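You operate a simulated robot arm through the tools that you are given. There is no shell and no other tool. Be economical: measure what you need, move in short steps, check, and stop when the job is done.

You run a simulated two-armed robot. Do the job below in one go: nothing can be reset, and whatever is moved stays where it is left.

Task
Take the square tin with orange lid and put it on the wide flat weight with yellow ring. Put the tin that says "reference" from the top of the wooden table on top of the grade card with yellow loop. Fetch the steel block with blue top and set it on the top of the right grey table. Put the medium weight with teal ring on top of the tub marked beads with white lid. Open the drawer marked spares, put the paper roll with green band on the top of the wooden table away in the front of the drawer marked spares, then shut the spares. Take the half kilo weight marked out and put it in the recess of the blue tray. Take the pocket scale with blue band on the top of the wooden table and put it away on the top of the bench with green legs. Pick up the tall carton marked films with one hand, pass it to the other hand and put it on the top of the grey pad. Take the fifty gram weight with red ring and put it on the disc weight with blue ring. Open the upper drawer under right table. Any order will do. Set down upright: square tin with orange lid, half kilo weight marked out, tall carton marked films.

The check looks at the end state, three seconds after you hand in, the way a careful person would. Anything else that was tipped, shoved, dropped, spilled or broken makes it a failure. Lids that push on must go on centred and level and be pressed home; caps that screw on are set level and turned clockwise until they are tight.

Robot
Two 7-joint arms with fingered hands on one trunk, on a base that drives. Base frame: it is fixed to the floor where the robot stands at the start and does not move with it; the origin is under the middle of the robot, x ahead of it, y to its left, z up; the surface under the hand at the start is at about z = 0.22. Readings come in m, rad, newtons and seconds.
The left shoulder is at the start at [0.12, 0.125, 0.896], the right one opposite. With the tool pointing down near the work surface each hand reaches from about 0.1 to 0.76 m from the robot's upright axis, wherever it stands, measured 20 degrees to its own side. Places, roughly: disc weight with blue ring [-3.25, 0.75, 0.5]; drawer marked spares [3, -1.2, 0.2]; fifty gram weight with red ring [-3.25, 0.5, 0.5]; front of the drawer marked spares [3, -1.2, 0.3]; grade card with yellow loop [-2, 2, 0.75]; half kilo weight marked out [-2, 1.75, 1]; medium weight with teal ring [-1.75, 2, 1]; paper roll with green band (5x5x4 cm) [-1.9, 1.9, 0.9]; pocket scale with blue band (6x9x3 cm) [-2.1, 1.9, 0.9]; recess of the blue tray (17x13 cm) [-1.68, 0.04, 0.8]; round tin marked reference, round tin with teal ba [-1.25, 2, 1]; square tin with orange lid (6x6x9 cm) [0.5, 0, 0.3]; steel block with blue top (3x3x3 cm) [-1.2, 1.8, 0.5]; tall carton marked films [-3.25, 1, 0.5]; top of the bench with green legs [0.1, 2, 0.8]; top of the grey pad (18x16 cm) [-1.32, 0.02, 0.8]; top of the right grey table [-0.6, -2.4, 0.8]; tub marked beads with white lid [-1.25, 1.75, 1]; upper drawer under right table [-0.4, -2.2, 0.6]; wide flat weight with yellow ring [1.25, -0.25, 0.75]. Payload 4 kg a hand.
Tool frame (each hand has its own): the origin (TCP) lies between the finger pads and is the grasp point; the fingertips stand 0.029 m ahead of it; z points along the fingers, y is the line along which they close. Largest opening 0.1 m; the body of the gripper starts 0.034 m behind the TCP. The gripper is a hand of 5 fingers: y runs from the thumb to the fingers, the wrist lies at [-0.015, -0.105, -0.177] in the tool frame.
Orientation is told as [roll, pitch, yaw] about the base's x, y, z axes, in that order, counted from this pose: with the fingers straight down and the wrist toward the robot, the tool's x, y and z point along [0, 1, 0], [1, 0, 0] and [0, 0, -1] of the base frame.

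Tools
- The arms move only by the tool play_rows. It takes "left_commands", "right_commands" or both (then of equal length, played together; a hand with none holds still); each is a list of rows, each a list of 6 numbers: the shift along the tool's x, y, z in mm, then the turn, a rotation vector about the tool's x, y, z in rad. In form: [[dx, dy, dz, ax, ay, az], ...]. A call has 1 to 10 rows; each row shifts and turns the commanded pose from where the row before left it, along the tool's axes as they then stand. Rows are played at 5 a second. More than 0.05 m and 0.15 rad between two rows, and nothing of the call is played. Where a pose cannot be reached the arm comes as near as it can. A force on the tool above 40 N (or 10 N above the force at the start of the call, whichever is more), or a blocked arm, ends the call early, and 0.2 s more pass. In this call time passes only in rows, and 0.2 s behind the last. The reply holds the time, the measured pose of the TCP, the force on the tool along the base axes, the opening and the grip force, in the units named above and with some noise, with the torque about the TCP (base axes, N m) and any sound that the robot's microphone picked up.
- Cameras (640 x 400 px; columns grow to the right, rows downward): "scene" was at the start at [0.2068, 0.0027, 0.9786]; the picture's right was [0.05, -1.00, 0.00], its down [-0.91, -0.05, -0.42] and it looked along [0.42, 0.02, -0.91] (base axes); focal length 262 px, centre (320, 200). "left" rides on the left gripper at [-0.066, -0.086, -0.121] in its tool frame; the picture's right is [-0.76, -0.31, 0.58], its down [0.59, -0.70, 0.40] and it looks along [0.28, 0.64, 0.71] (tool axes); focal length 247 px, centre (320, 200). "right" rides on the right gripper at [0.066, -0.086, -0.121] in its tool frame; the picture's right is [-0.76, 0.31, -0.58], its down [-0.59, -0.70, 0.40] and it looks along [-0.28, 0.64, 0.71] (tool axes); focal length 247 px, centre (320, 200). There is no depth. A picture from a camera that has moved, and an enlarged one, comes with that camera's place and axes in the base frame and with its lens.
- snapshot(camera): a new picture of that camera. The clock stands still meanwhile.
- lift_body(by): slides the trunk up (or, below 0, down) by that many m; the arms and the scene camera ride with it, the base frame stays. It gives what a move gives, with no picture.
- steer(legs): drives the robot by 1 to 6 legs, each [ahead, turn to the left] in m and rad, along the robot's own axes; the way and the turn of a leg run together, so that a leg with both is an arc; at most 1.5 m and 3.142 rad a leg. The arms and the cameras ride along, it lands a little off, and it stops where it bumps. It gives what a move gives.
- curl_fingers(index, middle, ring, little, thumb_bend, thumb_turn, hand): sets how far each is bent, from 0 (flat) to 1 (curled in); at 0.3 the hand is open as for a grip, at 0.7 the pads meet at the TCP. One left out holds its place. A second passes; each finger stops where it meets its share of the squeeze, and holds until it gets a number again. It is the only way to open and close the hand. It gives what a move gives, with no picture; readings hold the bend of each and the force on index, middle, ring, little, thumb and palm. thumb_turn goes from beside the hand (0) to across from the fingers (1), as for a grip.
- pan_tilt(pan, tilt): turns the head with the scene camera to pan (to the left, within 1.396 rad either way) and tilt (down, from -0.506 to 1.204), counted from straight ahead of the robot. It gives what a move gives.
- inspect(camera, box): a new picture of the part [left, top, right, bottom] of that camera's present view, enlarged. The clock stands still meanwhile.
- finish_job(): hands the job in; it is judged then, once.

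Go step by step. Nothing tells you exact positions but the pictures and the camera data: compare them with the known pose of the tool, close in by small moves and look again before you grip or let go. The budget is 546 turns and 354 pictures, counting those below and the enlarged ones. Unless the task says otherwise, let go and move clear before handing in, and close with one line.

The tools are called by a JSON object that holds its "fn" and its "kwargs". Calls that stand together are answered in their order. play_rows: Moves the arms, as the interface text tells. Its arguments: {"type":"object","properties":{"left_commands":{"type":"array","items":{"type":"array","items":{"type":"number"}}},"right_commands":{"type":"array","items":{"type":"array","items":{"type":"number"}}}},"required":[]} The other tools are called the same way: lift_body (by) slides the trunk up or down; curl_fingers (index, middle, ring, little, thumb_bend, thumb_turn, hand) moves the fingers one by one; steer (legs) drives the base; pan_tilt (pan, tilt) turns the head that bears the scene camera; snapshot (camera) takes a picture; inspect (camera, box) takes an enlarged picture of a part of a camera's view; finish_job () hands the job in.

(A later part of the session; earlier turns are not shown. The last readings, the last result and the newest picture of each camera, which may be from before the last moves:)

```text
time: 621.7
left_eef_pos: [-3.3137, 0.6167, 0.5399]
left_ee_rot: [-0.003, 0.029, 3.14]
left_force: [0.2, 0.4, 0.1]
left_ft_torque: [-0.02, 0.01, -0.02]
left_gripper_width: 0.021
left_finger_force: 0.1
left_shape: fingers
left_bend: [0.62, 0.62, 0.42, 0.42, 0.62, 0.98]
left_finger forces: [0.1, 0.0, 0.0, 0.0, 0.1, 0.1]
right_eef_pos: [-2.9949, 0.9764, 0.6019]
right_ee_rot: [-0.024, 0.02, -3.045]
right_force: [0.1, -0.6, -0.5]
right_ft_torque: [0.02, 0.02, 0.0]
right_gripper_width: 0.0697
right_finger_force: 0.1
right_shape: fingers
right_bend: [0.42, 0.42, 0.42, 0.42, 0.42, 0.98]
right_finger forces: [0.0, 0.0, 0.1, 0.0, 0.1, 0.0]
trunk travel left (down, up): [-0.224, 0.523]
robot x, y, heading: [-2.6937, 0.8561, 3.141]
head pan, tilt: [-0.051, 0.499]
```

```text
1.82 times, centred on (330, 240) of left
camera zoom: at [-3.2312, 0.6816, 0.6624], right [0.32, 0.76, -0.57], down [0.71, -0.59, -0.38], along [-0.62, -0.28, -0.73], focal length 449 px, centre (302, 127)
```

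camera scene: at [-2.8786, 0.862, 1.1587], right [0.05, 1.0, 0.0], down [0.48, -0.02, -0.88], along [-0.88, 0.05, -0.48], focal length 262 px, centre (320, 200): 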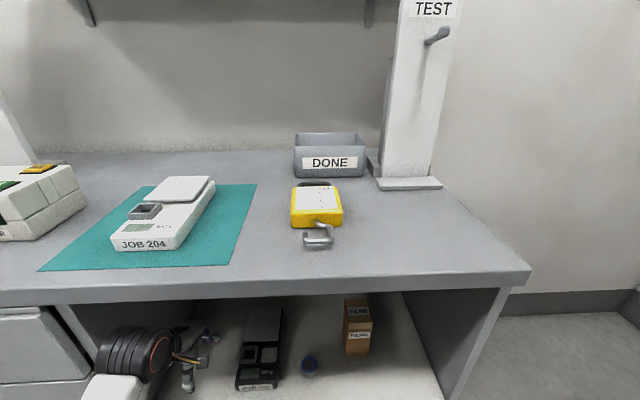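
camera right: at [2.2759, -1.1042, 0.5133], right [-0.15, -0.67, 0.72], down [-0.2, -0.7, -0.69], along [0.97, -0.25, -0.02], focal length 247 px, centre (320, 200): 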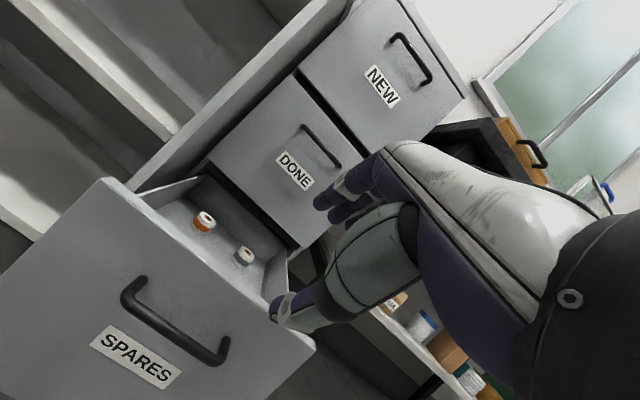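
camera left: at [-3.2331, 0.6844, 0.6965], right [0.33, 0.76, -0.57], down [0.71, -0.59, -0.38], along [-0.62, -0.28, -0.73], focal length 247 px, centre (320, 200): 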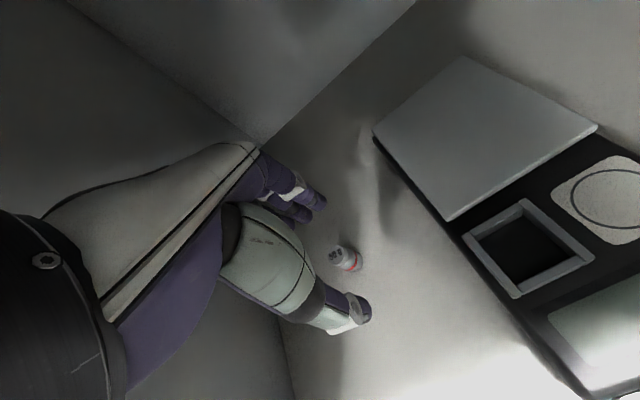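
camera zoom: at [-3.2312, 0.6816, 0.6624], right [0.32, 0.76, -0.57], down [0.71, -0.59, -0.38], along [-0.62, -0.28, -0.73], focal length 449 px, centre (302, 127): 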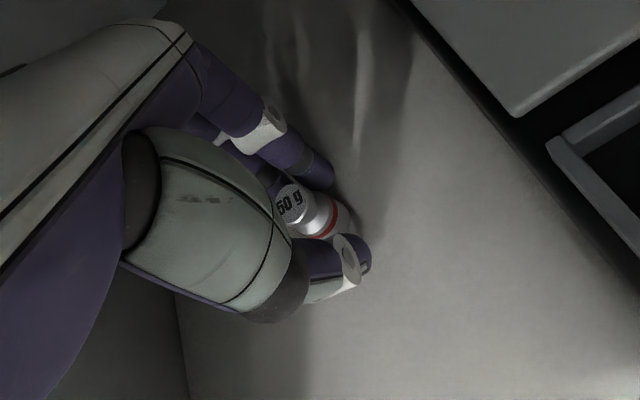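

{"fn": "curl_fingers", "kwargs": {"hand": "left", "index": 0.74, "middle": 0.74, "thumb_bend": 0.72}}

{"fn": "inspect", "kwargs": {"camera": "left", "box": [230, 130, 430, 350]}}

```text
time: 622.7
left_eef_pos: [-3.3143, 0.6168, 0.5392]
left_ee_rot: [-0.002, 0.028, 3.137]
left_force: [0.2, 1.0, -0.6]
left_ft_torque: [-0.04, -0.01, -0.01]
left_gripper_width: 0.0076
left_finger_force: 7.4
left_shape: fingers
left_bend: [0.73, 0.73, 0.42, 0.42, 0.67, 0.96]
left_finger forces: [4.2, 4.4, 0.1, 0.0, 6.3, 0.0]
right_eef_pos: [-2.9956, 0.9765, 0.6021]
right_ee_rot: [-0.025, 0.018, -3.043]
right_force: [0.1, -0.2, 0.4]
right_ft_torque: [0.04, -0.01, 0.03]
right_gripper_width: 0.07
right_finger_force: 0.1
right_shape: fingers
right_bend: [0.42, 0.42, 0.42, 0.42, 0.42, 0.98]
right_finger forces: [0.0, 0.1, 0.1, 0.0, 0.0, 0.0]
trunk travel left (down, up): [-0.224, 0.523]
robot x, y, heading: [-2.6972, 0.8566, 3.137]
head pan, tilt: [-0.051, 0.499]
```

```text
1.82 times, centred on (330, 240) of left
camera zoom: at [-3.2312, 0.6816, 0.6624], right [0.32, 0.76, -0.57], down [0.71, -0.59, -0.38], along [-0.62, -0.28, -0.73], focal length 449 px, centre (302, 127)
```

zoom: 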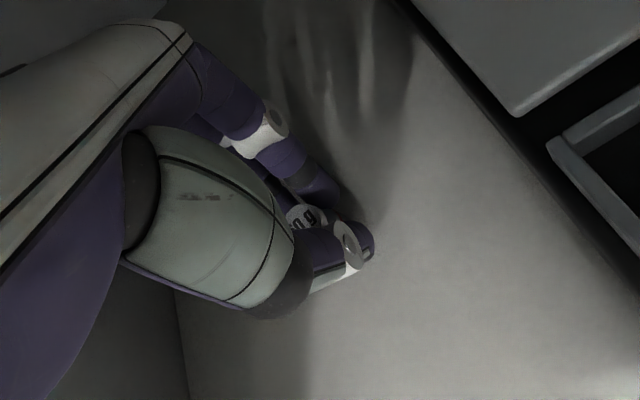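

{"fn": "play_rows", "kwargs": {"left_commands": [[0, 0, -15, 0, 0, 0], [0, 0, -20, 0, 0, 0]]}}

{"fn": "inspect", "kwargs": {"camera": "left", "box": [270, 170, 390, 290]}}

{"fn": "snapshot", "kwargs": {"camera": "scene"}}

```text
time: 623.3
left_eef_pos: [-3.3135, 0.6163, 0.5759]
left_ee_rot: [-0.003, 0.03, 3.14]
left_force: [0.3, -0.7, -1.2]
left_ft_torque: [-0.01, -0.04, 0.02]
left_gripper_width: 0.0073
left_finger_force: 7.3
left_shape: fingers
left_bend: [0.73, 0.73, 0.42, 0.42, 0.67, 0.96]
left_finger forces: [4.1, 4.4, 0.1, 0.1, 6.3, 0.0]
right_eef_pos: [-2.995, 0.9766, 0.6014]
right_ee_rot: [-0.024, 0.019, -3.045]
right_force: [1.0, -0.8, -0.6]
right_ft_torque: [0.02, -0.03, -0.06]
right_gripper_width: 0.0697
right_finger_force: 0.1
right_shape: fingers
right_bend: [0.42, 0.42, 0.42, 0.42, 0.42, 0.98]
right_finger forces: [0.1, 0.0, 0.0, 0.1, 0.0, 0.0]
trunk travel left (down, up): [-0.224, 0.523]
robot x, y, heading: [-2.694, 0.8618, 3.139]
head pan, tilt: [-0.051, 0.499]
```

```text
3.33 times, centred on (330, 230) of left
camera zoom: at [-3.2323, 0.6808, 0.6977], right [0.32, 0.76, -0.57], down [0.71, -0.59, -0.38], along [-0.62, -0.28, -0.73], focal length 823 px, centre (287, 100)
```

zoom: 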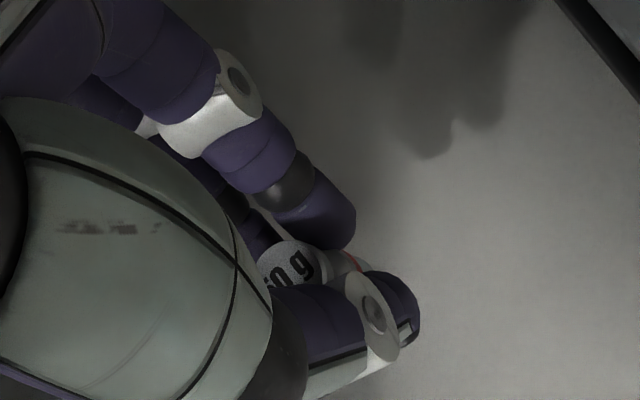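

```text
115 pictures are left
camera scene: at [-2.8787, 0.8621, 1.1587], right [0.05, 1.0, 0.0], down [0.48, -0.03, -0.88], along [-0.88, 0.05, -0.48], focal length 262 px, centre (320, 200)
```

scene: 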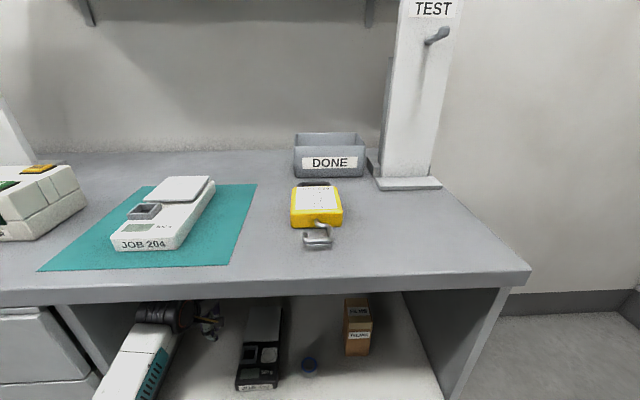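

Held upright. Withdraw in front of the shelf, move across to the disc, and re-enter.

{"fn": "play_rows", "kwargs": {"left_commands": [[0, -40, 0, 0, 0, 0], [0, -40, 0, 0, 0, 0], [0, -40, -5, 0, 0, 0], [0, -40, -5, 0, 0, 0], [0, -40, -5, 0, 0, 0], [0, -40, -5, 0, 0, 0]]}}

{"fn": "play_rows", "kwargs": {"left_commands": [[-40, 0, 0, 0, 0, 0], [-40, 0, 0, 0, 0, 0], [-40, 0, 0, 0, 0, 0], [-40, 0, 0, 0, 0, 0], [-40, 0, 0, 0, 0, 0]]}}

{"fn": "snapshot", "kwargs": {"camera": "left"}}

```text
time: 624.7
left_eef_pos: [-3.0748, 0.6134, 0.6028]
left_ee_rot: [-0.001, 0.027, 3.139]
left_force: [0.3, 0.0, -1.3]
left_ft_torque: [-0.03, -0.01, 0.04]
left_gripper_width: 0.0074
left_finger_force: 7.7
left_shape: fingers
left_bend: [0.73, 0.73, 0.42, 0.42, 0.67, 0.96]
left_finger forces: [4.0, 4.7, 0.0, 0.0, 6.3, 0.0]
right_eef_pos: [-2.9946, 0.9766, 0.6017]
right_ee_rot: [-0.026, 0.02, -3.043]
right_force: [0.4, 0.2, 0.5]
right_ft_torque: [0.04, 0.01, 0.0]
right_gripper_width: 0.0697
right_finger_force: 0.1
right_shape: fingers
right_bend: [0.42, 0.42, 0.42, 0.42, 0.42, 0.98]
right_finger forces: [0.0, 0.0, 0.0, 0.0, 0.0, 0.1]
trunk travel left (down, up): [-0.224, 0.523]
robot x, y, heading: [-2.6914, 0.8571, 3.136]
head pan, tilt: [-0.051, 0.499]
```

```text
time: 625.9
left_eef_pos: [-3.0757, 0.8147, 0.6045]
left_ee_rot: [-0.003, 0.032, 3.14]
left_force: [-0.2, -0.7, -0.8]
left_ft_torque: [0.02, -0.01, -0.04]
left_gripper_width: 0.0071
left_finger_force: 6.8
left_shape: fingers
left_bend: [0.73, 0.73, 0.42, 0.42, 0.67, 0.96]
left_finger forces: [3.6, 4.7, 0.1, 0.0, 6.2, 0.1]
right_eef_pos: [-2.9945, 0.9769, 0.6022]
right_ee_rot: [-0.023, 0.019, -3.045]
right_force: [0.7, -0.3, 0.0]
right_ft_torque: [0.02, 0.0, 0.0]
right_gripper_width: 0.0699
right_finger_force: 0.0
right_shape: fingers
right_bend: [0.42, 0.42, 0.42, 0.42, 0.42, 0.98]
right_finger forces: [0.0, 0.2, 0.1, 0.0, 0.1, 0.0]
trunk travel left (down, up): [-0.224, 0.523]
robot x, y, heading: [-2.6946, 0.8573, 3.139]
head pan, tilt: [-0.051, 0.499]
```

```text
114 pictures are left
camera left: at [-2.9946, 0.8789, 0.7271], right [0.32, 0.76, -0.57], down [0.71, -0.59, -0.38], along [-0.62, -0.28, -0.73], focal length 247 px, centre (320, 200)
```

left: 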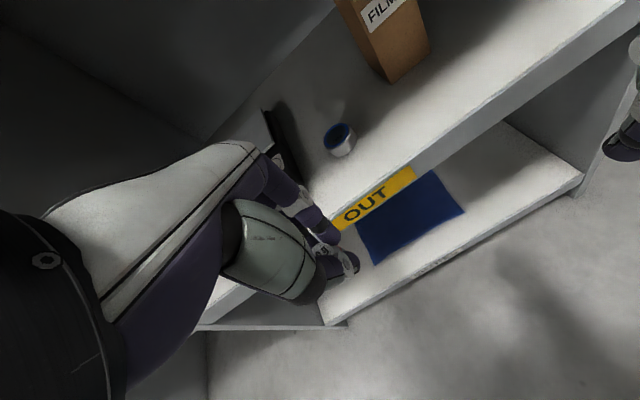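

{"fn": "play_rows", "kwargs": {"right_commands": [[-30, 0, 0, 0, 0, 0], [-30, 0, 0, 0, 0, 0], [-20, 0, 0, 0, 0, 0]]}}

{"fn": "play_rows", "kwargs": {"left_commands": [[-20, 40, 0, 0, 0, 0], [-20, 40, 0, 0, 0, 0], [0, 40, 0, 0, 0, 0], [0, 36, 0, 0, 0, 0]]}}

{"fn": "snapshot", "kwargs": {"camera": "left"}}

{"fn": "inspect", "kwargs": {"camera": "scene", "box": [220, 280, 420, 400]}}

```text
time: 626.7
left_eef_pos: [-3.0756, 0.8148, 0.6036]
left_ee_rot: [0.0, 0.028, 3.141]
left_force: [-0.1, -1.0, -1.3]
left_ft_torque: [0.01, 0.02, 0.03]
left_gripper_width: 0.007
left_finger_force: 7.0
left_shape: fingers
left_bend: [0.73, 0.73, 0.42, 0.42, 0.67, 0.96]
left_finger forces: [3.7, 4.6, 0.0, 0.0, 6.2, 0.1]
right_eef_pos: [-3.0027, 1.0572, 0.605]
right_ee_rot: [-0.023, 0.021, -3.044]
right_force: [0.0, -0.2, 0.3]
right_ft_torque: [-0.02, -0.03, -0.03]
right_gripper_width: 0.0699
right_finger_force: 0.1
right_shape: fingers
right_bend: [0.42, 0.42, 0.42, 0.42, 0.42, 0.98]
right_finger forces: [0.1, 0.0, 0.0, 0.1, 0.1, 0.0]
trunk travel left (down, up): [-0.224, 0.523]
robot x, y, heading: [-2.6943, 0.8589, 3.143]
head pan, tilt: [-0.051, 0.499]
```

```text
time: 627.7
left_eef_pos: [-3.2366, 0.8383, 0.5939]
left_ee_rot: [0.039, 0.027, -3.138]
left_force: [0.1, 0.2, -0.5]
left_ft_torque: [-0.03, -0.02, -0.02]
left_gripper_width: 0.0065
left_finger_force: 7.2
left_shape: fingers
left_bend: [0.73, 0.73, 0.42, 0.42, 0.67, 0.96]
left_finger forces: [3.6, 4.9, 0.0, 0.0, 6.2, 0.1]
right_eef_pos: [-3.0012, 1.0556, 0.6035]
right_ee_rot: [-0.025, 0.019, -3.044]
right_force: [0.3, 0.3, -0.4]
right_ft_torque: [0.02, 0.05, 0.0]
right_gripper_width: 0.0702
right_finger_force: 0.1
right_shape: fingers
right_bend: [0.42, 0.42, 0.42, 0.42, 0.42, 0.98]
right_finger forces: [0.0, 0.0, 0.0, 0.0, 0.1, 0.0]
trunk travel left (down, up): [-0.224, 0.523]
robot x, y, heading: [-2.6938, 0.8566, 3.143]
head pan, tilt: [-0.051, 0.499]
```

```text
113 pictures are left
camera left: at [-3.1542, 0.9075, 0.7143], right [0.32, 0.74, -0.6], down [0.71, -0.6, -0.36], along [-0.62, -0.31, -0.72], focal length 247 px, centre (320, 200)
```

left: 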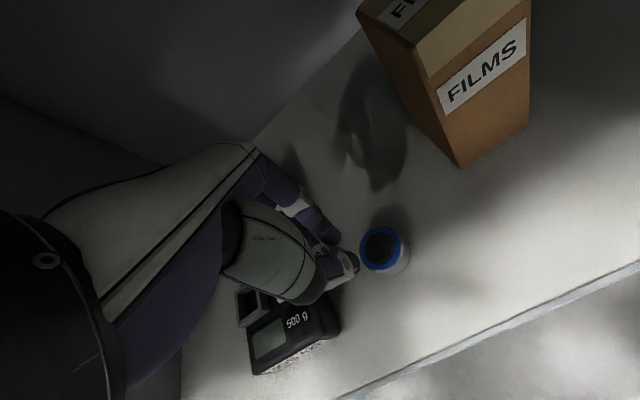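

```text
3.20 times, centred on (320, 340) of scene
camera zoom: at [-2.8786, 0.8622, 1.1587], right [0.05, 1.0, 0.0], down [0.48, -0.03, -0.88], along [-0.88, 0.05, -0.48], focal length 839 px, centre (320, -248)
```

zoom: 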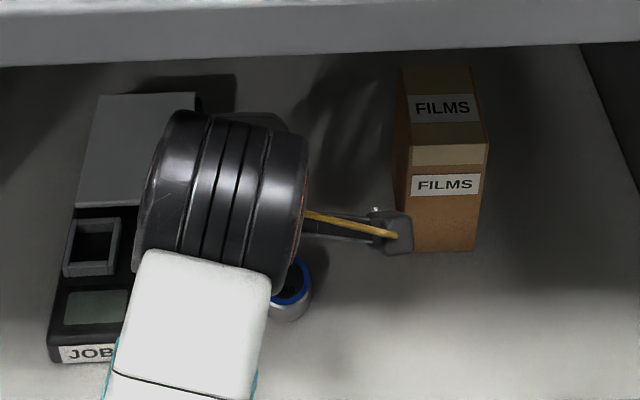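

{"fn": "play_rows", "kwargs": {"left_commands": [[-9, 0, 0, 0, -0.02, 0], [-9, 0, 0, 0, -0.02, 0]]}}

```text
time: 628.5
left_eef_pos: [-3.2398, 0.8387, 0.5922]
left_ee_rot: [0.029, 0.014, -3.133]
left_force: [0.3, 0.5, -0.5]
left_ft_torque: [0.0, 0.01, -0.01]
left_gripper_width: 0.0071
left_finger_force: 7.4
left_shape: fingers
left_bend: [0.73, 0.73, 0.42, 0.42, 0.67, 0.96]
left_finger forces: [3.7, 4.9, 0.0, 0.0, 6.1, 0.1]
right_eef_pos: [-3.0031, 1.0571, 0.6044]
right_ee_rot: [-0.024, 0.017, -3.045]
right_force: [-0.5, -0.5, -0.5]
right_ft_torque: [0.0, 0.02, 0.01]
right_gripper_width: 0.0702
right_finger_force: 0.1
right_shape: fingers
right_bend: [0.42, 0.42, 0.42, 0.42, 0.42, 0.98]
right_finger forces: [0.0, 0.0, 0.1, 0.0, 0.0, 0.0]
trunk travel left (down, up): [-0.224, 0.523]
robot x, y, heading: [-2.6918, 0.8584, 3.139]
head pan, tilt: [-0.051, 0.499]
stopped in row 2 (left hand): the arm was blocked; the commanded pose is now the measured one
```

Retract and shift the base right ~12 cm for a better left-arm posture.

{"fn": "play_rows", "kwargs": {"left_commands": [[0, -40, 0, 0, 0, 0], [0, -40, 0, 0, 0, 0], [0, -40, 0, 0, 0, 0], [0, -30, 0, 0, 0, 0]]}}

{"fn": "steer", "kwargs": {"legs": [[-0.25, 0], [0, -0.45], [0.27, 0], [0, 0.45]]}}

{"fn": "snapshot", "kwargs": {"camera": "left"}}

```text
time: 629.2
left_eef_pos: [-3.2469, 0.8234, 0.6791]
left_ee_rot: [0.059, -0.199, -3.126]
left_force: [0.4, -0.1, -0.6]
left_ft_torque: [0.02, -0.01, 0.02]
left_gripper_width: 0.0072
left_finger_force: 7.4
left_shape: fingers
left_bend: [0.73, 0.73, 0.42, 0.42, 0.67, 0.96]
left_finger forces: [3.7, 4.9, 0.0, 0.0, 6.1, 0.0]
right_eef_pos: [-3.0023, 1.0564, 0.6043]
right_ee_rot: [-0.024, 0.02, -3.044]
right_force: [0.5, -0.5, -0.4]
right_ft_torque: [-0.03, -0.01, -0.04]
right_gripper_width: 0.0703
right_finger_force: 0.1
right_shape: fingers
right_bend: [0.42, 0.42, 0.42, 0.42, 0.42, 0.98]
right_finger forces: [0.0, 0.0, 0.0, 0.1, 0.1, 0.0]
trunk travel left (down, up): [-0.224, 0.523]
robot x, y, heading: [-2.6925, 0.8568, 3.142]
head pan, tilt: [-0.051, 0.499]
stopped in row 3 (left hand): the arm was blocked; the commanded pose is now the measured one
```

```text
time: 633.5
left_eef_pos: [-3.1356, 1.1447, 0.6772]
left_ee_rot: [0.064, -0.175, 2.715]
left_force: [13.0, -10.0, 5.0]
left_ft_torque: [0.69, 0.62, 0.01]
left_gripper_width: 0.006
left_finger_force: 22.2
left_shape: fingers
left_bend: [0.73, 0.73, 0.42, 0.42, 0.67, 0.95]
left_finger forces: [18.4, 16.8, 0.0, 0.1, 6.3, 1.9]
right_eef_pos: [-2.8191, 1.2546, 0.6049]
right_ee_rot: [-0.023, 0.015, 2.797]
right_force: [0.0, -0.7, 0.4]
right_ft_torque: [0.0, 0.04, -0.02]
right_gripper_width: 0.0697
right_finger_force: 0.1
right_shape: fingers
right_bend: [0.42, 0.42, 0.42, 0.42, 0.42, 0.98]
right_finger forces: [0.1, 0.0, 0.0, 0.0, 0.0, 0.1]
trunk travel left (down, up): [-0.224, 0.523]
robot x, y, heading: [-2.627, 0.9458, 2.7]
head pan, tilt: [-0.051, 0.499]
stopped in leg 3: the force on the tool passed its limit at 235 N (the readings are from after the stop); the commanded pose is now the measured one
```

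```text
111 pictures are left
camera left: at [-3.0094, 1.1667, 0.777], right [0.47, 0.57, -0.67], down [0.32, -0.82, -0.48], along [-0.82, 0.01, -0.57], focal length 247 px, centre (320, 200)
```

left: 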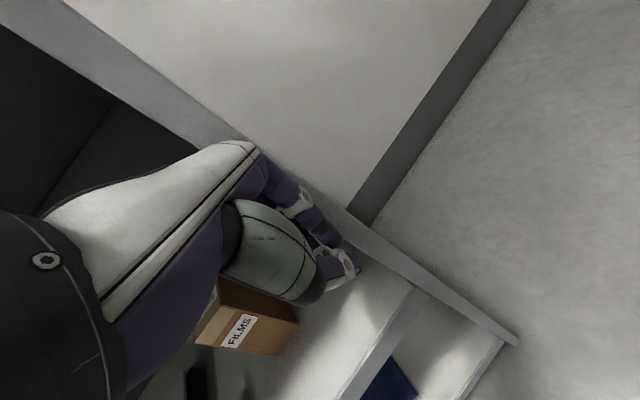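

The retract was blocked and the base moved anyway — the hand touched the bay's right side panel. Stop and look carefully.

{"fn": "pan_tilt", "kwargs": {"pan": 0.3, "tilt": 0.7}}

{"fn": "snapshot", "kwargs": {"camera": "scene"}}

{"fn": "inspect", "kwargs": {"camera": "left", "box": [170, 180, 390, 400]}}

```text
time: 634.4
left_eef_pos: [-3.1346, 1.1444, 0.6775]
left_ee_rot: [0.065, -0.174, 2.716]
left_force: [17.2, -12.8, 7.9]
left_ft_torque: [0.94, 0.87, 0.03]
left_gripper_width: 0.0061
left_finger_force: 24.1
left_shape: fingers
left_bend: [0.73, 0.73, 0.42, 0.42, 0.67, 0.95]
left_finger forces: [21.4, 18.4, 0.1, 0.0, 6.3, 2.1]
right_eef_pos: [-2.8206, 1.2554, 0.6052]
right_ee_rot: [-0.025, 0.015, 2.798]
right_force: [-0.2, 0.5, 0.3]
right_ft_torque: [-0.01, 0.03, 0.01]
right_gripper_width: 0.0696
right_finger_force: 0.0
right_shape: fingers
right_bend: [0.42, 0.42, 0.42, 0.42, 0.42, 0.98]
right_finger forces: [0.0, 0.0, 0.1, 0.0, 0.0, 0.0]
trunk travel left (down, up): [-0.224, 0.523]
robot x, y, heading: [-2.6214, 0.9423, 2.701]
head pan, tilt: [0.3, 0.7]
```

```text
110 pictures are left
camera scene: at [-2.7929, 0.9952, 1.1414], right [0.14, 0.99, 0.0], down [0.64, -0.09, -0.77], along [-0.76, 0.11, -0.64], focal length 262 px, centre (320, 200)
```

scene: 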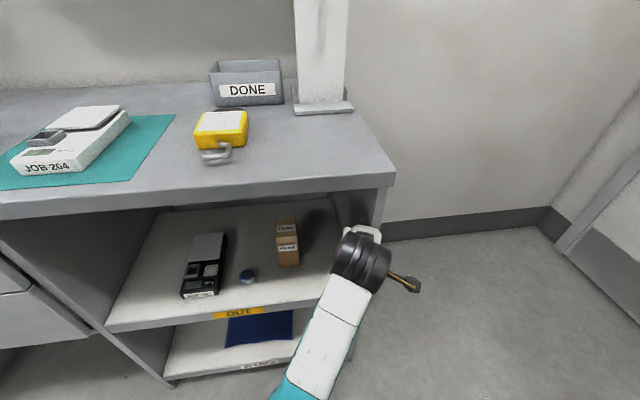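

```text
1.82 times, centred on (280, 290) of left
camera zoom: at [-3.0094, 1.1667, 0.7769], right [0.47, 0.57, -0.67], down [0.32, -0.82, -0.48], along [-0.82, 0.01, -0.57], focal length 449 px, centre (393, 36)
```

zoom: 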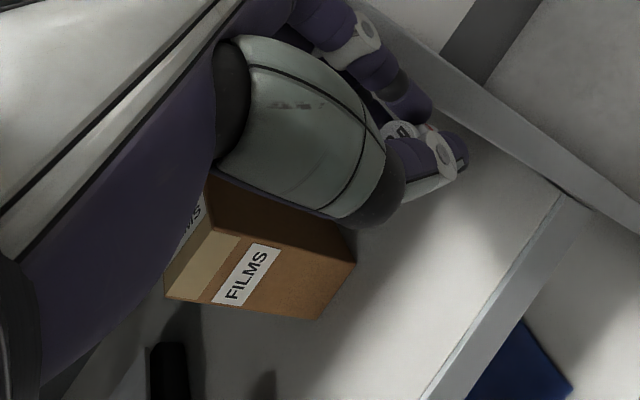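

Nothing on the shelf was disturbed and the weight is still held. Back straight out.

{"fn": "steer", "kwargs": {"legs": [[-0.2, 0]]}}

{"fn": "play_rows", "kwargs": {"left_commands": [[0, -20, 0, 0.1, 0, 0], [0, -20, 10, 0.075, 0, 0], [20, -20, 10, 0, -0.06, 0]]}}

{"fn": "inspect", "kwargs": {"camera": "left", "box": [250, 160, 410, 320]}}

```text
time: 635.9
left_eef_pos: [-2.9587, 1.0616, 0.6765]
left_ee_rot: [0.067, -0.172, 2.716]
left_force: [-1.0, 0.3, 0.0]
left_ft_torque: [-0.01, -0.02, 0.01]
left_gripper_width: 0.0064
left_finger_force: 7.5
left_shape: fingers
left_bend: [0.73, 0.73, 0.42, 0.42, 0.67, 0.95]
left_finger forces: [3.6, 5.2, 0.0, 0.1, 6.0, 0.0]
right_eef_pos: [-2.6449, 1.1729, 0.6056]
right_ee_rot: [-0.024, 0.017, 2.798]
right_force: [0.0, 0.1, 0.3]
right_ft_torque: [0.02, -0.01, -0.02]
right_gripper_width: 0.0697
right_finger_force: 0.1
right_shape: fingers
right_bend: [0.42, 0.42, 0.42, 0.42, 0.42, 0.98]
right_finger forces: [0.0, 0.0, 0.0, 0.0, 0.0, 0.0]
trunk travel left (down, up): [-0.224, 0.523]
robot x, y, heading: [-2.451, 0.8601, 2.701]
head pan, tilt: [0.3, 0.7]
```

```text
time: 636.9
left_eef_pos: [-2.9518, 1.0182, 0.6903]
left_ee_rot: [0.035, -0.093, 2.735]
left_force: [-0.3, 0.1, -1.1]
left_ft_torque: [-0.02, 0.03, -0.06]
left_gripper_width: 0.0067
left_finger_force: 6.4
left_shape: fingers
left_bend: [0.73, 0.73, 0.42, 0.42, 0.67, 0.95]
left_finger forces: [3.7, 5.1, 0.0, 0.0, 6.1, 0.1]
right_eef_pos: [-2.6445, 1.1711, 0.6049]
right_ee_rot: [-0.024, 0.019, 2.799]
right_force: [0.4, -0.2, 0.4]
right_ft_torque: [-0.02, -0.01, 0.03]
right_gripper_width: 0.0699
right_finger_force: 0.0
right_shape: fingers
right_bend: [0.42, 0.42, 0.42, 0.42, 0.42, 0.98]
right_finger forces: [0.0, 0.0, 0.0, 0.0, 0.0, 0.0]
trunk travel left (down, up): [-0.224, 0.523]
robot x, y, heading: [-2.4486, 0.8598, 2.699]
head pan, tilt: [0.3, 0.7]
stopped in row 3 (left hand): the arm was blocked; the commanded pose is now the measured one
```

```text
2.50 times, centred on (330, 240) of left
camera zoom: at [-2.8355, 1.0441, 0.7992], right [0.52, 0.58, -0.63], down [0.37, -0.82, -0.44], along [-0.77, 0.0, -0.64], focal length 617 px, centre (295, 100)
```

zoom: 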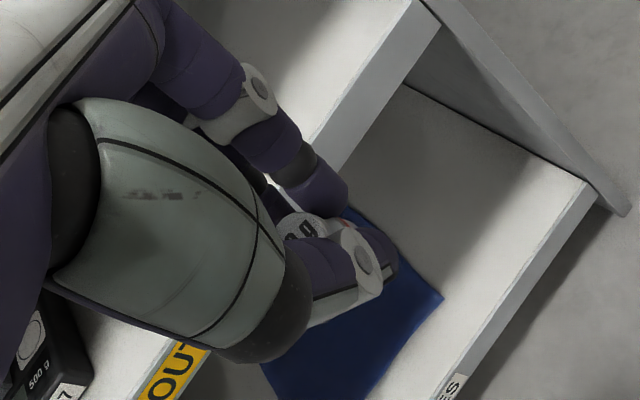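

{"fn": "play_rows", "kwargs": {"left_commands": [[30, 0, 0, 0, 0, 0], [30, 0, 0, 0, 0, 0], [30, 0, 0, 0.09, -0.035, 0], [20, -20, 20, 0, 0, 0], [0, -30, 20, 0, 0, 0]]}}

```text
time: 638.1
left_eef_pos: [-2.947, 0.8986, 0.6531]
left_ee_rot: [-0.001, -0.003, 2.733]
left_force: [0.8, -1.0, -0.5]
left_ft_torque: [0.0, -0.02, 0.01]
left_gripper_width: 0.0062
left_finger_force: 7.6
left_shape: fingers
left_bend: [0.73, 0.73, 0.42, 0.42, 0.67, 0.95]
left_finger forces: [3.5, 5.0, 0.0, 0.0, 5.9, 0.1]
right_eef_pos: [-2.6444, 1.1708, 0.6051]
right_ee_rot: [-0.025, 0.018, 2.797]
right_force: [0.9, 0.0, 0.1]
right_ft_torque: [-0.03, 0.02, -0.01]
right_gripper_width: 0.0699
right_finger_force: 0.0
right_shape: fingers
right_bend: [0.42, 0.42, 0.42, 0.42, 0.42, 0.98]
right_finger forces: [0.0, 0.1, 0.0, 0.1, 0.0, 0.0]
trunk travel left (down, up): [-0.224, 0.523]
robot x, y, heading: [-2.4477, 0.8617, 2.702]
head pan, tilt: [0.3, 0.7]
```

Posture restored. Now reposition the base with the hand kept outside the bay.

{"fn": "steer", "kwargs": {"legs": [[0, -0.4], [0.19, 0], [0, 0.84]]}}

{"fn": "snapshot", "kwargs": {"camera": "left"}}

```text
time: 643.1
left_eef_pos: [-3.0449, 0.8285, 0.6516]
left_ee_rot: [-0.002, 0.0, -3.123]
left_force: [0.0, 0.4, -0.7]
left_ft_torque: [-0.03, -0.01, -0.04]
left_gripper_width: 0.0058
left_finger_force: 6.9
left_shape: fingers
left_bend: [0.73, 0.73, 0.42, 0.42, 0.67, 0.95]
left_finger forces: [3.4, 4.8, 0.0, 0.0, 5.6, 0.0]
right_eef_pos: [-2.8816, 1.2044, 0.6047]
right_ee_rot: [-0.025, 0.018, -3.058]
right_force: [0.2, 0.1, 0.3]
right_ft_torque: [-0.02, -0.05, 0.04]
right_gripper_width: 0.07
right_finger_force: 0.1
right_shape: fingers
right_bend: [0.42, 0.42, 0.42, 0.42, 0.42, 0.98]
right_finger forces: [0.0, 0.1, 0.1, 0.0, 0.0, 0.0]
trunk travel left (down, up): [-0.224, 0.523]
robot x, y, heading: [-2.5787, 0.9982, 3.124]
head pan, tilt: [0.3, 0.7]
```

```text
107 pictures are left
camera left: at [-2.9608, 0.8948, 0.7725], right [0.29, 0.76, -0.58], down [0.71, -0.58, -0.4], along [-0.64, -0.29, -0.71], focal length 247 px, centre (320, 200)
```

left: 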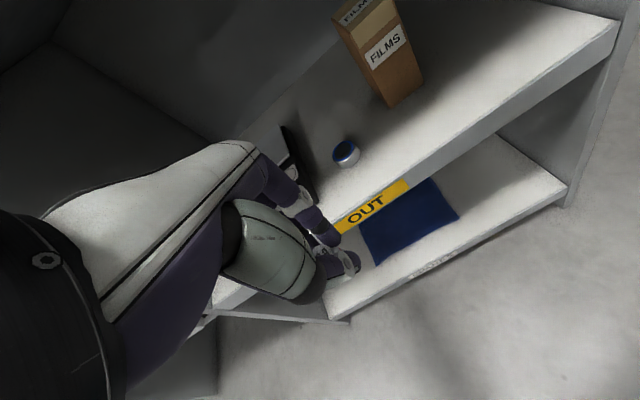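

{"fn": "play_rows", "kwargs": {"left_commands": [[-14, 0, 25, 0, 0, 0], [-14, 0, 25, 0, 0, 0]]}}

{"fn": "steer", "kwargs": {"legs": [[0.09, 0]]}}

{"fn": "snapshot", "kwargs": {"camera": "left"}}

```text
time: 643.7
left_eef_pos: [-3.0472, 0.8571, 0.6024]
left_ee_rot: [-0.003, -0.001, -3.124]
left_force: [-0.1, 0.1, -0.9]
left_ft_torque: [-0.04, -0.01, 0.06]
left_gripper_width: 0.0061
left_finger_force: 6.7
left_shape: fingers
left_bend: [0.73, 0.73, 0.42, 0.42, 0.67, 0.95]
left_finger forces: [3.5, 4.8, 0.0, 0.0, 5.7, 0.0]
right_eef_pos: [-2.8824, 1.2033, 0.6049]
right_ee_rot: [-0.025, 0.017, -3.059]
right_force: [1.2, 0.1, -0.5]
right_ft_torque: [0.01, 0.01, 0.01]
right_gripper_width: 0.0703
right_finger_force: 0.2
right_shape: fingers
right_bend: [0.42, 0.42, 0.42, 0.42, 0.42, 0.98]
right_finger forces: [0.1, 0.1, 0.1, 0.0, 0.0, 0.0]
trunk travel left (down, up): [-0.224, 0.523]
robot x, y, heading: [-2.5795, 0.9995, 3.123]
head pan, tilt: [0.3, 0.7]
```

```text
time: 644.8
left_eef_pos: [-3.1395, 0.8595, 0.6027]
left_ee_rot: [-0.001, -0.002, -3.126]
left_force: [-0.5, -0.5, -0.8]
left_ft_torque: [-0.02, -0.01, 0.0]
left_gripper_width: 0.0058
left_finger_force: 6.9
left_shape: fingers
left_bend: [0.73, 0.73, 0.42, 0.42, 0.67, 0.95]
left_finger forces: [3.4, 4.7, 0.1, 0.1, 5.6, 0.0]
right_eef_pos: [-2.9723, 1.2057, 0.6033]
right_ee_rot: [-0.025, 0.018, -3.062]
right_force: [-0.2, 0.1, 0.4]
right_ft_torque: [0.01, -0.01, -0.01]
right_gripper_width: 0.07
right_finger_force: 0.0
right_shape: fingers
right_bend: [0.42, 0.42, 0.42, 0.42, 0.42, 0.98]
right_finger forces: [0.1, 0.0, 0.0, 0.1, 0.1, 0.0]
trunk travel left (down, up): [-0.224, 0.523]
robot x, y, heading: [-2.6694, 1.0031, 3.126]
head pan, tilt: [0.3, 0.7]
```

```text
106 pictures are left
camera left: at [-3.0537, 0.9249, 0.7231], right [0.29, 0.76, -0.58], down [0.71, -0.58, -0.4], along [-0.64, -0.29, -0.71], focal length 247 px, centre (320, 200)
```

left: 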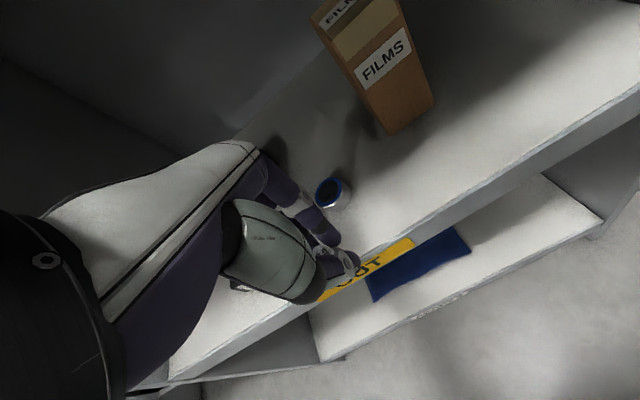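

{"fn": "play_rows", "kwargs": {"left_commands": [[3, 35, 0, 0, 0, 0], [0, 35, 0, 0, 0, 0], [0, 28, 0, 0, 0, 0]]}}

{"fn": "inspect", "kwargs": {"camera": "left", "box": [240, 140, 440, 320]}}

{"fn": "snapshot", "kwargs": {"camera": "scene"}}

```text
time: 645.6
left_eef_pos: [-3.2369, 0.8551, 0.6041]
left_ee_rot: [-0.004, -0.001, -3.126]
left_force: [0.3, 0.2, -0.1]
left_ft_torque: [0.0, -0.03, 0.02]
left_gripper_width: 0.0058
left_finger_force: 6.9
left_shape: fingers
left_bend: [0.73, 0.73, 0.42, 0.42, 0.67, 0.95]
left_finger forces: [3.5, 4.9, 0.0, 0.0, 5.7, 0.0]
right_eef_pos: [-2.9717, 1.2063, 0.6039]
right_ee_rot: [-0.023, 0.016, -3.061]
right_force: [-0.5, -0.1, 0.1]
right_ft_torque: [0.0, 0.01, 0.01]
right_gripper_width: 0.07
right_finger_force: 0.1
right_shape: fingers
right_bend: [0.42, 0.42, 0.42, 0.42, 0.42, 0.98]
right_finger forces: [0.0, 0.0, 0.0, 0.0, 0.0, 0.0]
trunk travel left (down, up): [-0.224, 0.523]
robot x, y, heading: [-2.6674, 1.0003, 3.125]
head pan, tilt: [0.3, 0.7]
```

```text
2.22 times, centred on (340, 230) of left
camera zoom: at [-3.1522, 0.9218, 0.7242], right [0.29, 0.76, -0.58], down [0.71, -0.58, -0.4], along [-0.64, -0.29, -0.71], focal length 549 px, centre (276, 133)
```

zoom: 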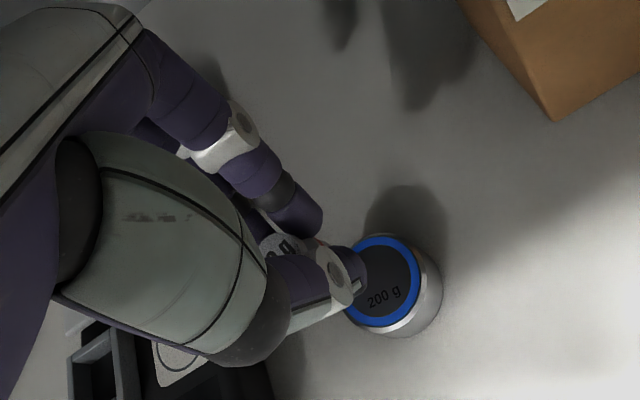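

```text
104 pictures are left
camera scene: at [-2.842, 0.9791, 1.1409], right [-0.28, 0.96, 0.0], down [0.62, 0.18, -0.76], along [-0.73, -0.21, -0.64], focal length 262 px, centre (320, 200)
```

scene: 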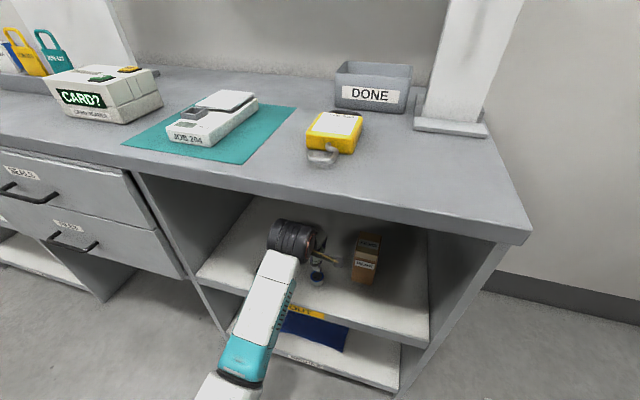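

{"fn": "play_rows", "kwargs": {"left_commands": [[1, 6.5, 10, 0, 0, 0], [0, 0, 12, 0, 0, 0], [0, 0, 6, 0, 0, 0]]}}

{"fn": "inspect", "kwargs": {"camera": "left", "box": [260, 160, 420, 300]}}

```text
time: 646.4
left_eef_pos: [-3.2443, 0.8536, 0.5746]
left_ee_rot: [-0.002, -0.004, -3.125]
left_force: [-0.7, 0.1, -1.0]
left_ft_torque: [-0.01, 0.02, -0.02]
left_gripper_width: 0.0057
left_finger_force: 6.8
left_shape: fingers
left_bend: [0.73, 0.73, 0.42, 0.42, 0.67, 0.95]
left_finger forces: [3.5, 4.8, 0.0, 0.0, 5.7, 0.0]
right_eef_pos: [-2.9716, 1.2047, 0.6046]
right_ee_rot: [-0.022, 0.018, -3.062]
right_force: [0.0, 0.4, 0.2]
right_ft_torque: [0.03, 0.0, 0.01]
right_gripper_width: 0.07
right_finger_force: 0.1
right_shape: fingers
right_bend: [0.42, 0.42, 0.42, 0.42, 0.42, 0.98]
right_finger forces: [0.1, 0.1, 0.1, 0.0, 0.0, 0.0]
trunk travel left (down, up): [-0.224, 0.523]
robot x, y, heading: [-2.6662, 0.9983, 3.126]
head pan, tilt: [0.3, 0.7]
```

```text
2.86 times, centred on (340, 230) of left
camera zoom: at [-3.1587, 0.9204, 0.6959], right [0.29, 0.76, -0.58], down [0.71, -0.58, -0.4], along [-0.64, -0.29, -0.71], focal length 706 px, centre (263, 114)
```

zoom: 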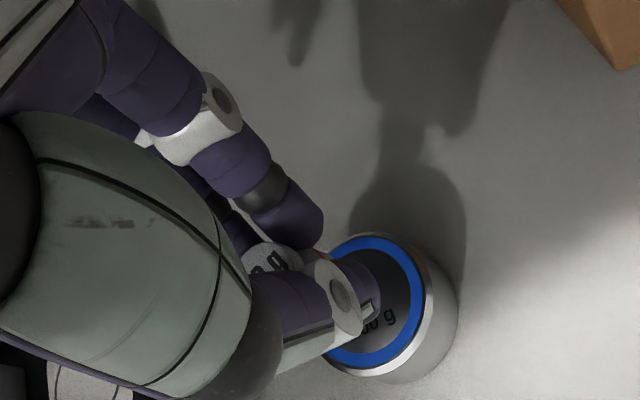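

{"fn": "play_rows", "kwargs": {"left_commands": [[-2, 0, 4, 0, 0, 0], [0, 0, 3, 0, 0, 0], [0, 0, 2, 0, 0, 0]]}}

{"fn": "inspect", "kwargs": {"camera": "left", "box": [260, 160, 420, 300]}}

```text
time: 647.2
left_eef_pos: [-3.2443, 0.8569, 0.5649]
left_ee_rot: [-0.002, -0.001, -3.126]
left_force: [0.2, -0.4, -0.4]
left_ft_torque: [0.0, 0.0, -0.01]
left_gripper_width: 0.0058
left_finger_force: 7.0
left_shape: fingers
left_bend: [0.73, 0.73, 0.42, 0.42, 0.67, 0.95]
left_finger forces: [3.4, 4.7, 0.0, 0.0, 5.6, 0.0]
right_eef_pos: [-2.9711, 1.2048, 0.603]
right_ee_rot: [-0.025, 0.017, -3.061]
right_force: [-0.3, 0.6, 1.0]
right_ft_torque: [0.01, 0.0, 0.01]
right_gripper_width: 0.0699
right_finger_force: 0.2
right_shape: fingers
right_bend: [0.42, 0.42, 0.42, 0.42, 0.42, 0.98]
right_finger forces: [0.0, 0.0, 0.0, 0.0, 0.1, 0.0]
trunk travel left (down, up): [-0.224, 0.523]
robot x, y, heading: [-2.6678, 1.0042, 3.125]
head pan, tilt: [0.3, 0.7]
```

```text
2.86 times, centred on (340, 230) of left
camera zoom: at [-3.159, 0.9223, 0.6858], right [0.29, 0.76, -0.58], down [0.71, -0.58, -0.4], along [-0.64, -0.29, -0.71], focal length 706 px, centre (263, 114)
```

zoom: 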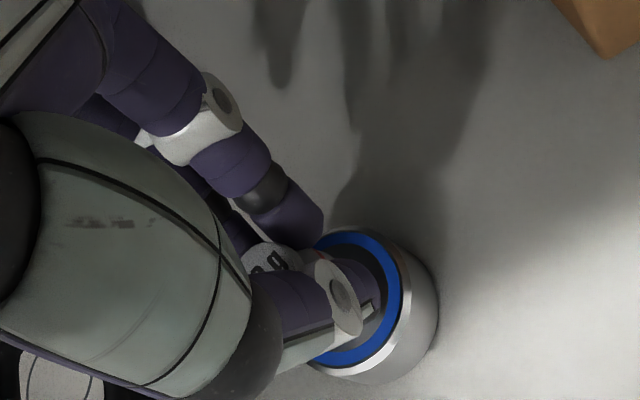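

{"fn": "play_rows", "kwargs": {"left_commands": [[0, 0, 3, 0, 0, 0], [0, 0, 2, 0, 0, 0], [0, 0, 2, 0, 0, 0]]}}

```text
time: 648.0
left_eef_pos: [-3.2437, 0.8569, 0.5592]
left_ee_rot: [-0.002, -0.004, -3.126]
left_force: [-1.4, 0.2, 2.4]
left_ft_torque: [0.01, 0.0, 0.05]
left_gripper_width: 0.0058
left_finger_force: 8.0
left_shape: fingers
left_bend: [0.73, 0.73, 0.42, 0.42, 0.68, 0.95]
left_finger forces: [3.9, 5.9, 0.0, 0.1, 5.9, 0.1]
right_eef_pos: [-2.9727, 1.2054, 0.604]
right_ee_rot: [-0.024, 0.018, -3.062]
right_force: [-0.2, 0.9, 0.8]
right_ft_torque: [-0.01, 0.0, 0.0]
right_gripper_width: 0.0699
right_finger_force: 0.0
right_shape: fingers
right_bend: [0.42, 0.42, 0.42, 0.42, 0.42, 0.98]
right_finger forces: [0.0, 0.0, 0.0, 0.0, 0.0, 0.0]
trunk travel left (down, up): [-0.224, 0.523]
robot x, y, heading: [-2.6659, 1.0035, 3.127]
head pan, tilt: [0.3, 0.7]
```

{"fn": "play_rows", "kwargs": {"left_commands": [[0, 0, 1, 0, 0, 0]]}}

{"fn": "curl_fingers", "kwargs": {"hand": "left", "index": 0.66, "middle": 0.66, "thumb_bend": 0.62}}

{"fn": "inspect", "kwargs": {"camera": "left", "box": [260, 160, 420, 300]}}

```text
time: 648.4
left_eef_pos: [-3.2442, 0.8567, 0.5596]
left_ee_rot: [-0.001, -0.004, -3.125]
left_force: [-1.4, 1.0, 4.8]
left_ft_torque: [0.0, -0.03, 0.04]
left_gripper_width: 0.0057
left_finger_force: 8.3
left_shape: fingers
left_bend: [0.73, 0.73, 0.42, 0.42, 0.68, 0.95]
left_finger forces: [4.4, 6.3, 0.0, 0.1, 6.0, 0.0]
right_eef_pos: [-2.9723, 1.2048, 0.6036]
right_ee_rot: [-0.023, 0.018, -3.062]
right_force: [0.2, -0.2, -0.1]
right_ft_torque: [0.01, 0.02, -0.04]
right_gripper_width: 0.0697
right_finger_force: 0.0
right_shape: fingers
right_bend: [0.42, 0.42, 0.42, 0.42, 0.42, 0.98]
right_finger forces: [0.0, 0.0, 0.0, 0.0, 0.1, 0.1]
trunk travel left (down, up): [-0.224, 0.523]
robot x, y, heading: [-2.666, 1.0018, 3.127]
head pan, tilt: [0.3, 0.7]
```

```text
time: 649.4
left_eef_pos: [-3.2433, 0.8557, 0.5587]
left_ee_rot: [-0.002, -0.002, -3.127]
left_force: [-0.2, 0.0, -0.1]
left_ft_torque: [0.0, 0.05, 0.01]
left_gripper_width: 0.0158
left_finger_force: 0.7
left_shape: fingers
left_bend: [0.66, 0.66, 0.42, 0.42, 0.62, 0.97]
left_finger forces: [0.0, 0.1, 0.0, 0.0, 0.1, 0.0]
right_eef_pos: [-2.9729, 1.2055, 0.6055]
right_ee_rot: [-0.024, 0.017, -3.061]
right_force: [-0.2, 0.3, 0.4]
right_ft_torque: [0.03, -0.01, 0.02]
right_gripper_width: 0.0701
right_finger_force: 0.2
right_shape: fingers
right_bend: [0.42, 0.42, 0.42, 0.42, 0.42, 0.98]
right_finger forces: [0.0, 0.0, 0.0, 0.0, 0.1, 0.0]
trunk travel left (down, up): [-0.224, 0.523]
robot x, y, heading: [-2.6698, 1.0002, 3.124]
head pan, tilt: [0.3, 0.7]
```

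```text
2.86 times, centred on (340, 230) of left
camera zoom: at [-3.1585, 0.9218, 0.6788], right [0.29, 0.76, -0.58], down [0.71, -0.58, -0.4], along [-0.64, -0.29, -0.71], focal length 706 px, centre (263, 114)
```

zoom: 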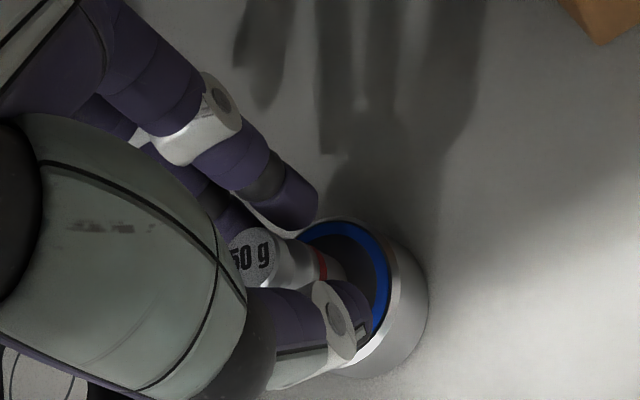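

{"fn": "curl_fingers", "kwargs": {"hand": "left", "index": 0.5, "middle": 0.5, "thumb_bend": 0.48}}

{"fn": "inspect", "kwargs": {"camera": "left", "box": [260, 160, 420, 300]}}

```text
time: 650.4
left_eef_pos: [-3.2436, 0.8558, 0.5581]
left_ee_rot: [-0.001, -0.003, -3.126]
left_force: [-0.5, -0.2, -1.2]
left_ft_torque: [-0.02, 0.0, -0.01]
left_gripper_width: 0.0522
left_finger_force: 0.1
left_shape: fingers
left_bend: [0.5, 0.5, 0.42, 0.42, 0.48, 0.97]
left_finger forces: [0.1, 0.0, 0.1, 0.1, 0.0, 0.0]
right_eef_pos: [-2.9721, 1.2054, 0.6043]
right_ee_rot: [-0.023, 0.016, -3.06]
right_force: [-0.4, 0.1, 0.3]
right_ft_torque: [0.03, -0.03, 0.03]
right_gripper_width: 0.0697
right_finger_force: 0.0
right_shape: fingers
right_bend: [0.42, 0.42, 0.42, 0.42, 0.42, 0.98]
right_finger forces: [0.0, 0.0, 0.1, 0.0, 0.0, 0.1]
trunk travel left (down, up): [-0.224, 0.523]
robot x, y, heading: [-2.665, 1.0044, 3.127]
head pan, tilt: [0.3, 0.7]
```

```text
2.86 times, centred on (340, 230) of left
camera zoom: at [-3.1586, 0.9219, 0.6788], right [0.29, 0.76, -0.58], down [0.71, -0.58, -0.4], along [-0.64, -0.29, -0.71], focal length 706 px, centre (263, 114)
```

zoom: 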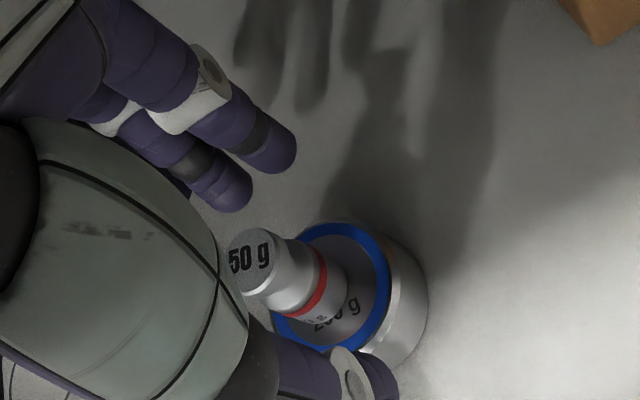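

Standing on the disc. Raise 45 mm and withdraw carefully.

{"fn": "play_rows", "kwargs": {"left_commands": [[0, 0, -20, 0, 0, 0], [0, 0, -25, 0, 0, 0], [0, -30, 0, 0, 0, 0], [0, -40, 0, 0, 0, 0], [0, -40, 0, 0, 0, 0]]}}

{"fn": "snapshot", "kwargs": {"camera": "left"}}

```text
time: 651.6
left_eef_pos: [-3.134, 0.8569, 0.6051]
left_ee_rot: [-0.002, -0.002, -3.127]
left_force: [0.4, -0.1, -0.8]
left_ft_torque: [0.01, -0.01, -0.02]
left_gripper_width: 0.0523
left_finger_force: 0.0
left_shape: fingers
left_bend: [0.5, 0.5, 0.42, 0.42, 0.48, 0.97]
left_finger forces: [0.1, 0.1, 0.0, 0.0, 0.0, 0.1]
right_eef_pos: [-2.9731, 1.2059, 0.6049]
right_ee_rot: [-0.024, 0.017, -3.062]
right_force: [-0.5, 1.1, -0.6]
right_ft_torque: [-0.01, 0.03, 0.01]
right_gripper_width: 0.07
right_finger_force: 0.1
right_shape: fingers
right_bend: [0.42, 0.42, 0.42, 0.42, 0.42, 0.98]
right_finger forces: [0.0, 0.0, 0.1, 0.0, 0.0, 0.0]
trunk travel left (down, up): [-0.224, 0.523]
robot x, y, heading: [-2.6668, 1.0011, 3.126]
head pan, tilt: [0.3, 0.7]
```

```text
99 pictures are left
camera left: at [-3.0489, 0.923, 0.7253], right [0.29, 0.76, -0.58], down [0.71, -0.58, -0.4], along [-0.64, -0.29, -0.71], focal length 247 px, centre (320, 200)
```

left: 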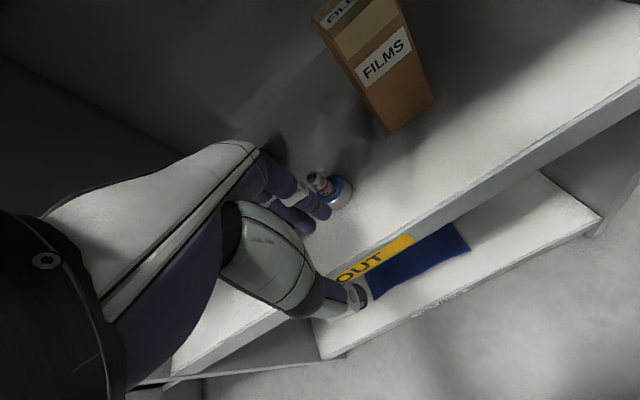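

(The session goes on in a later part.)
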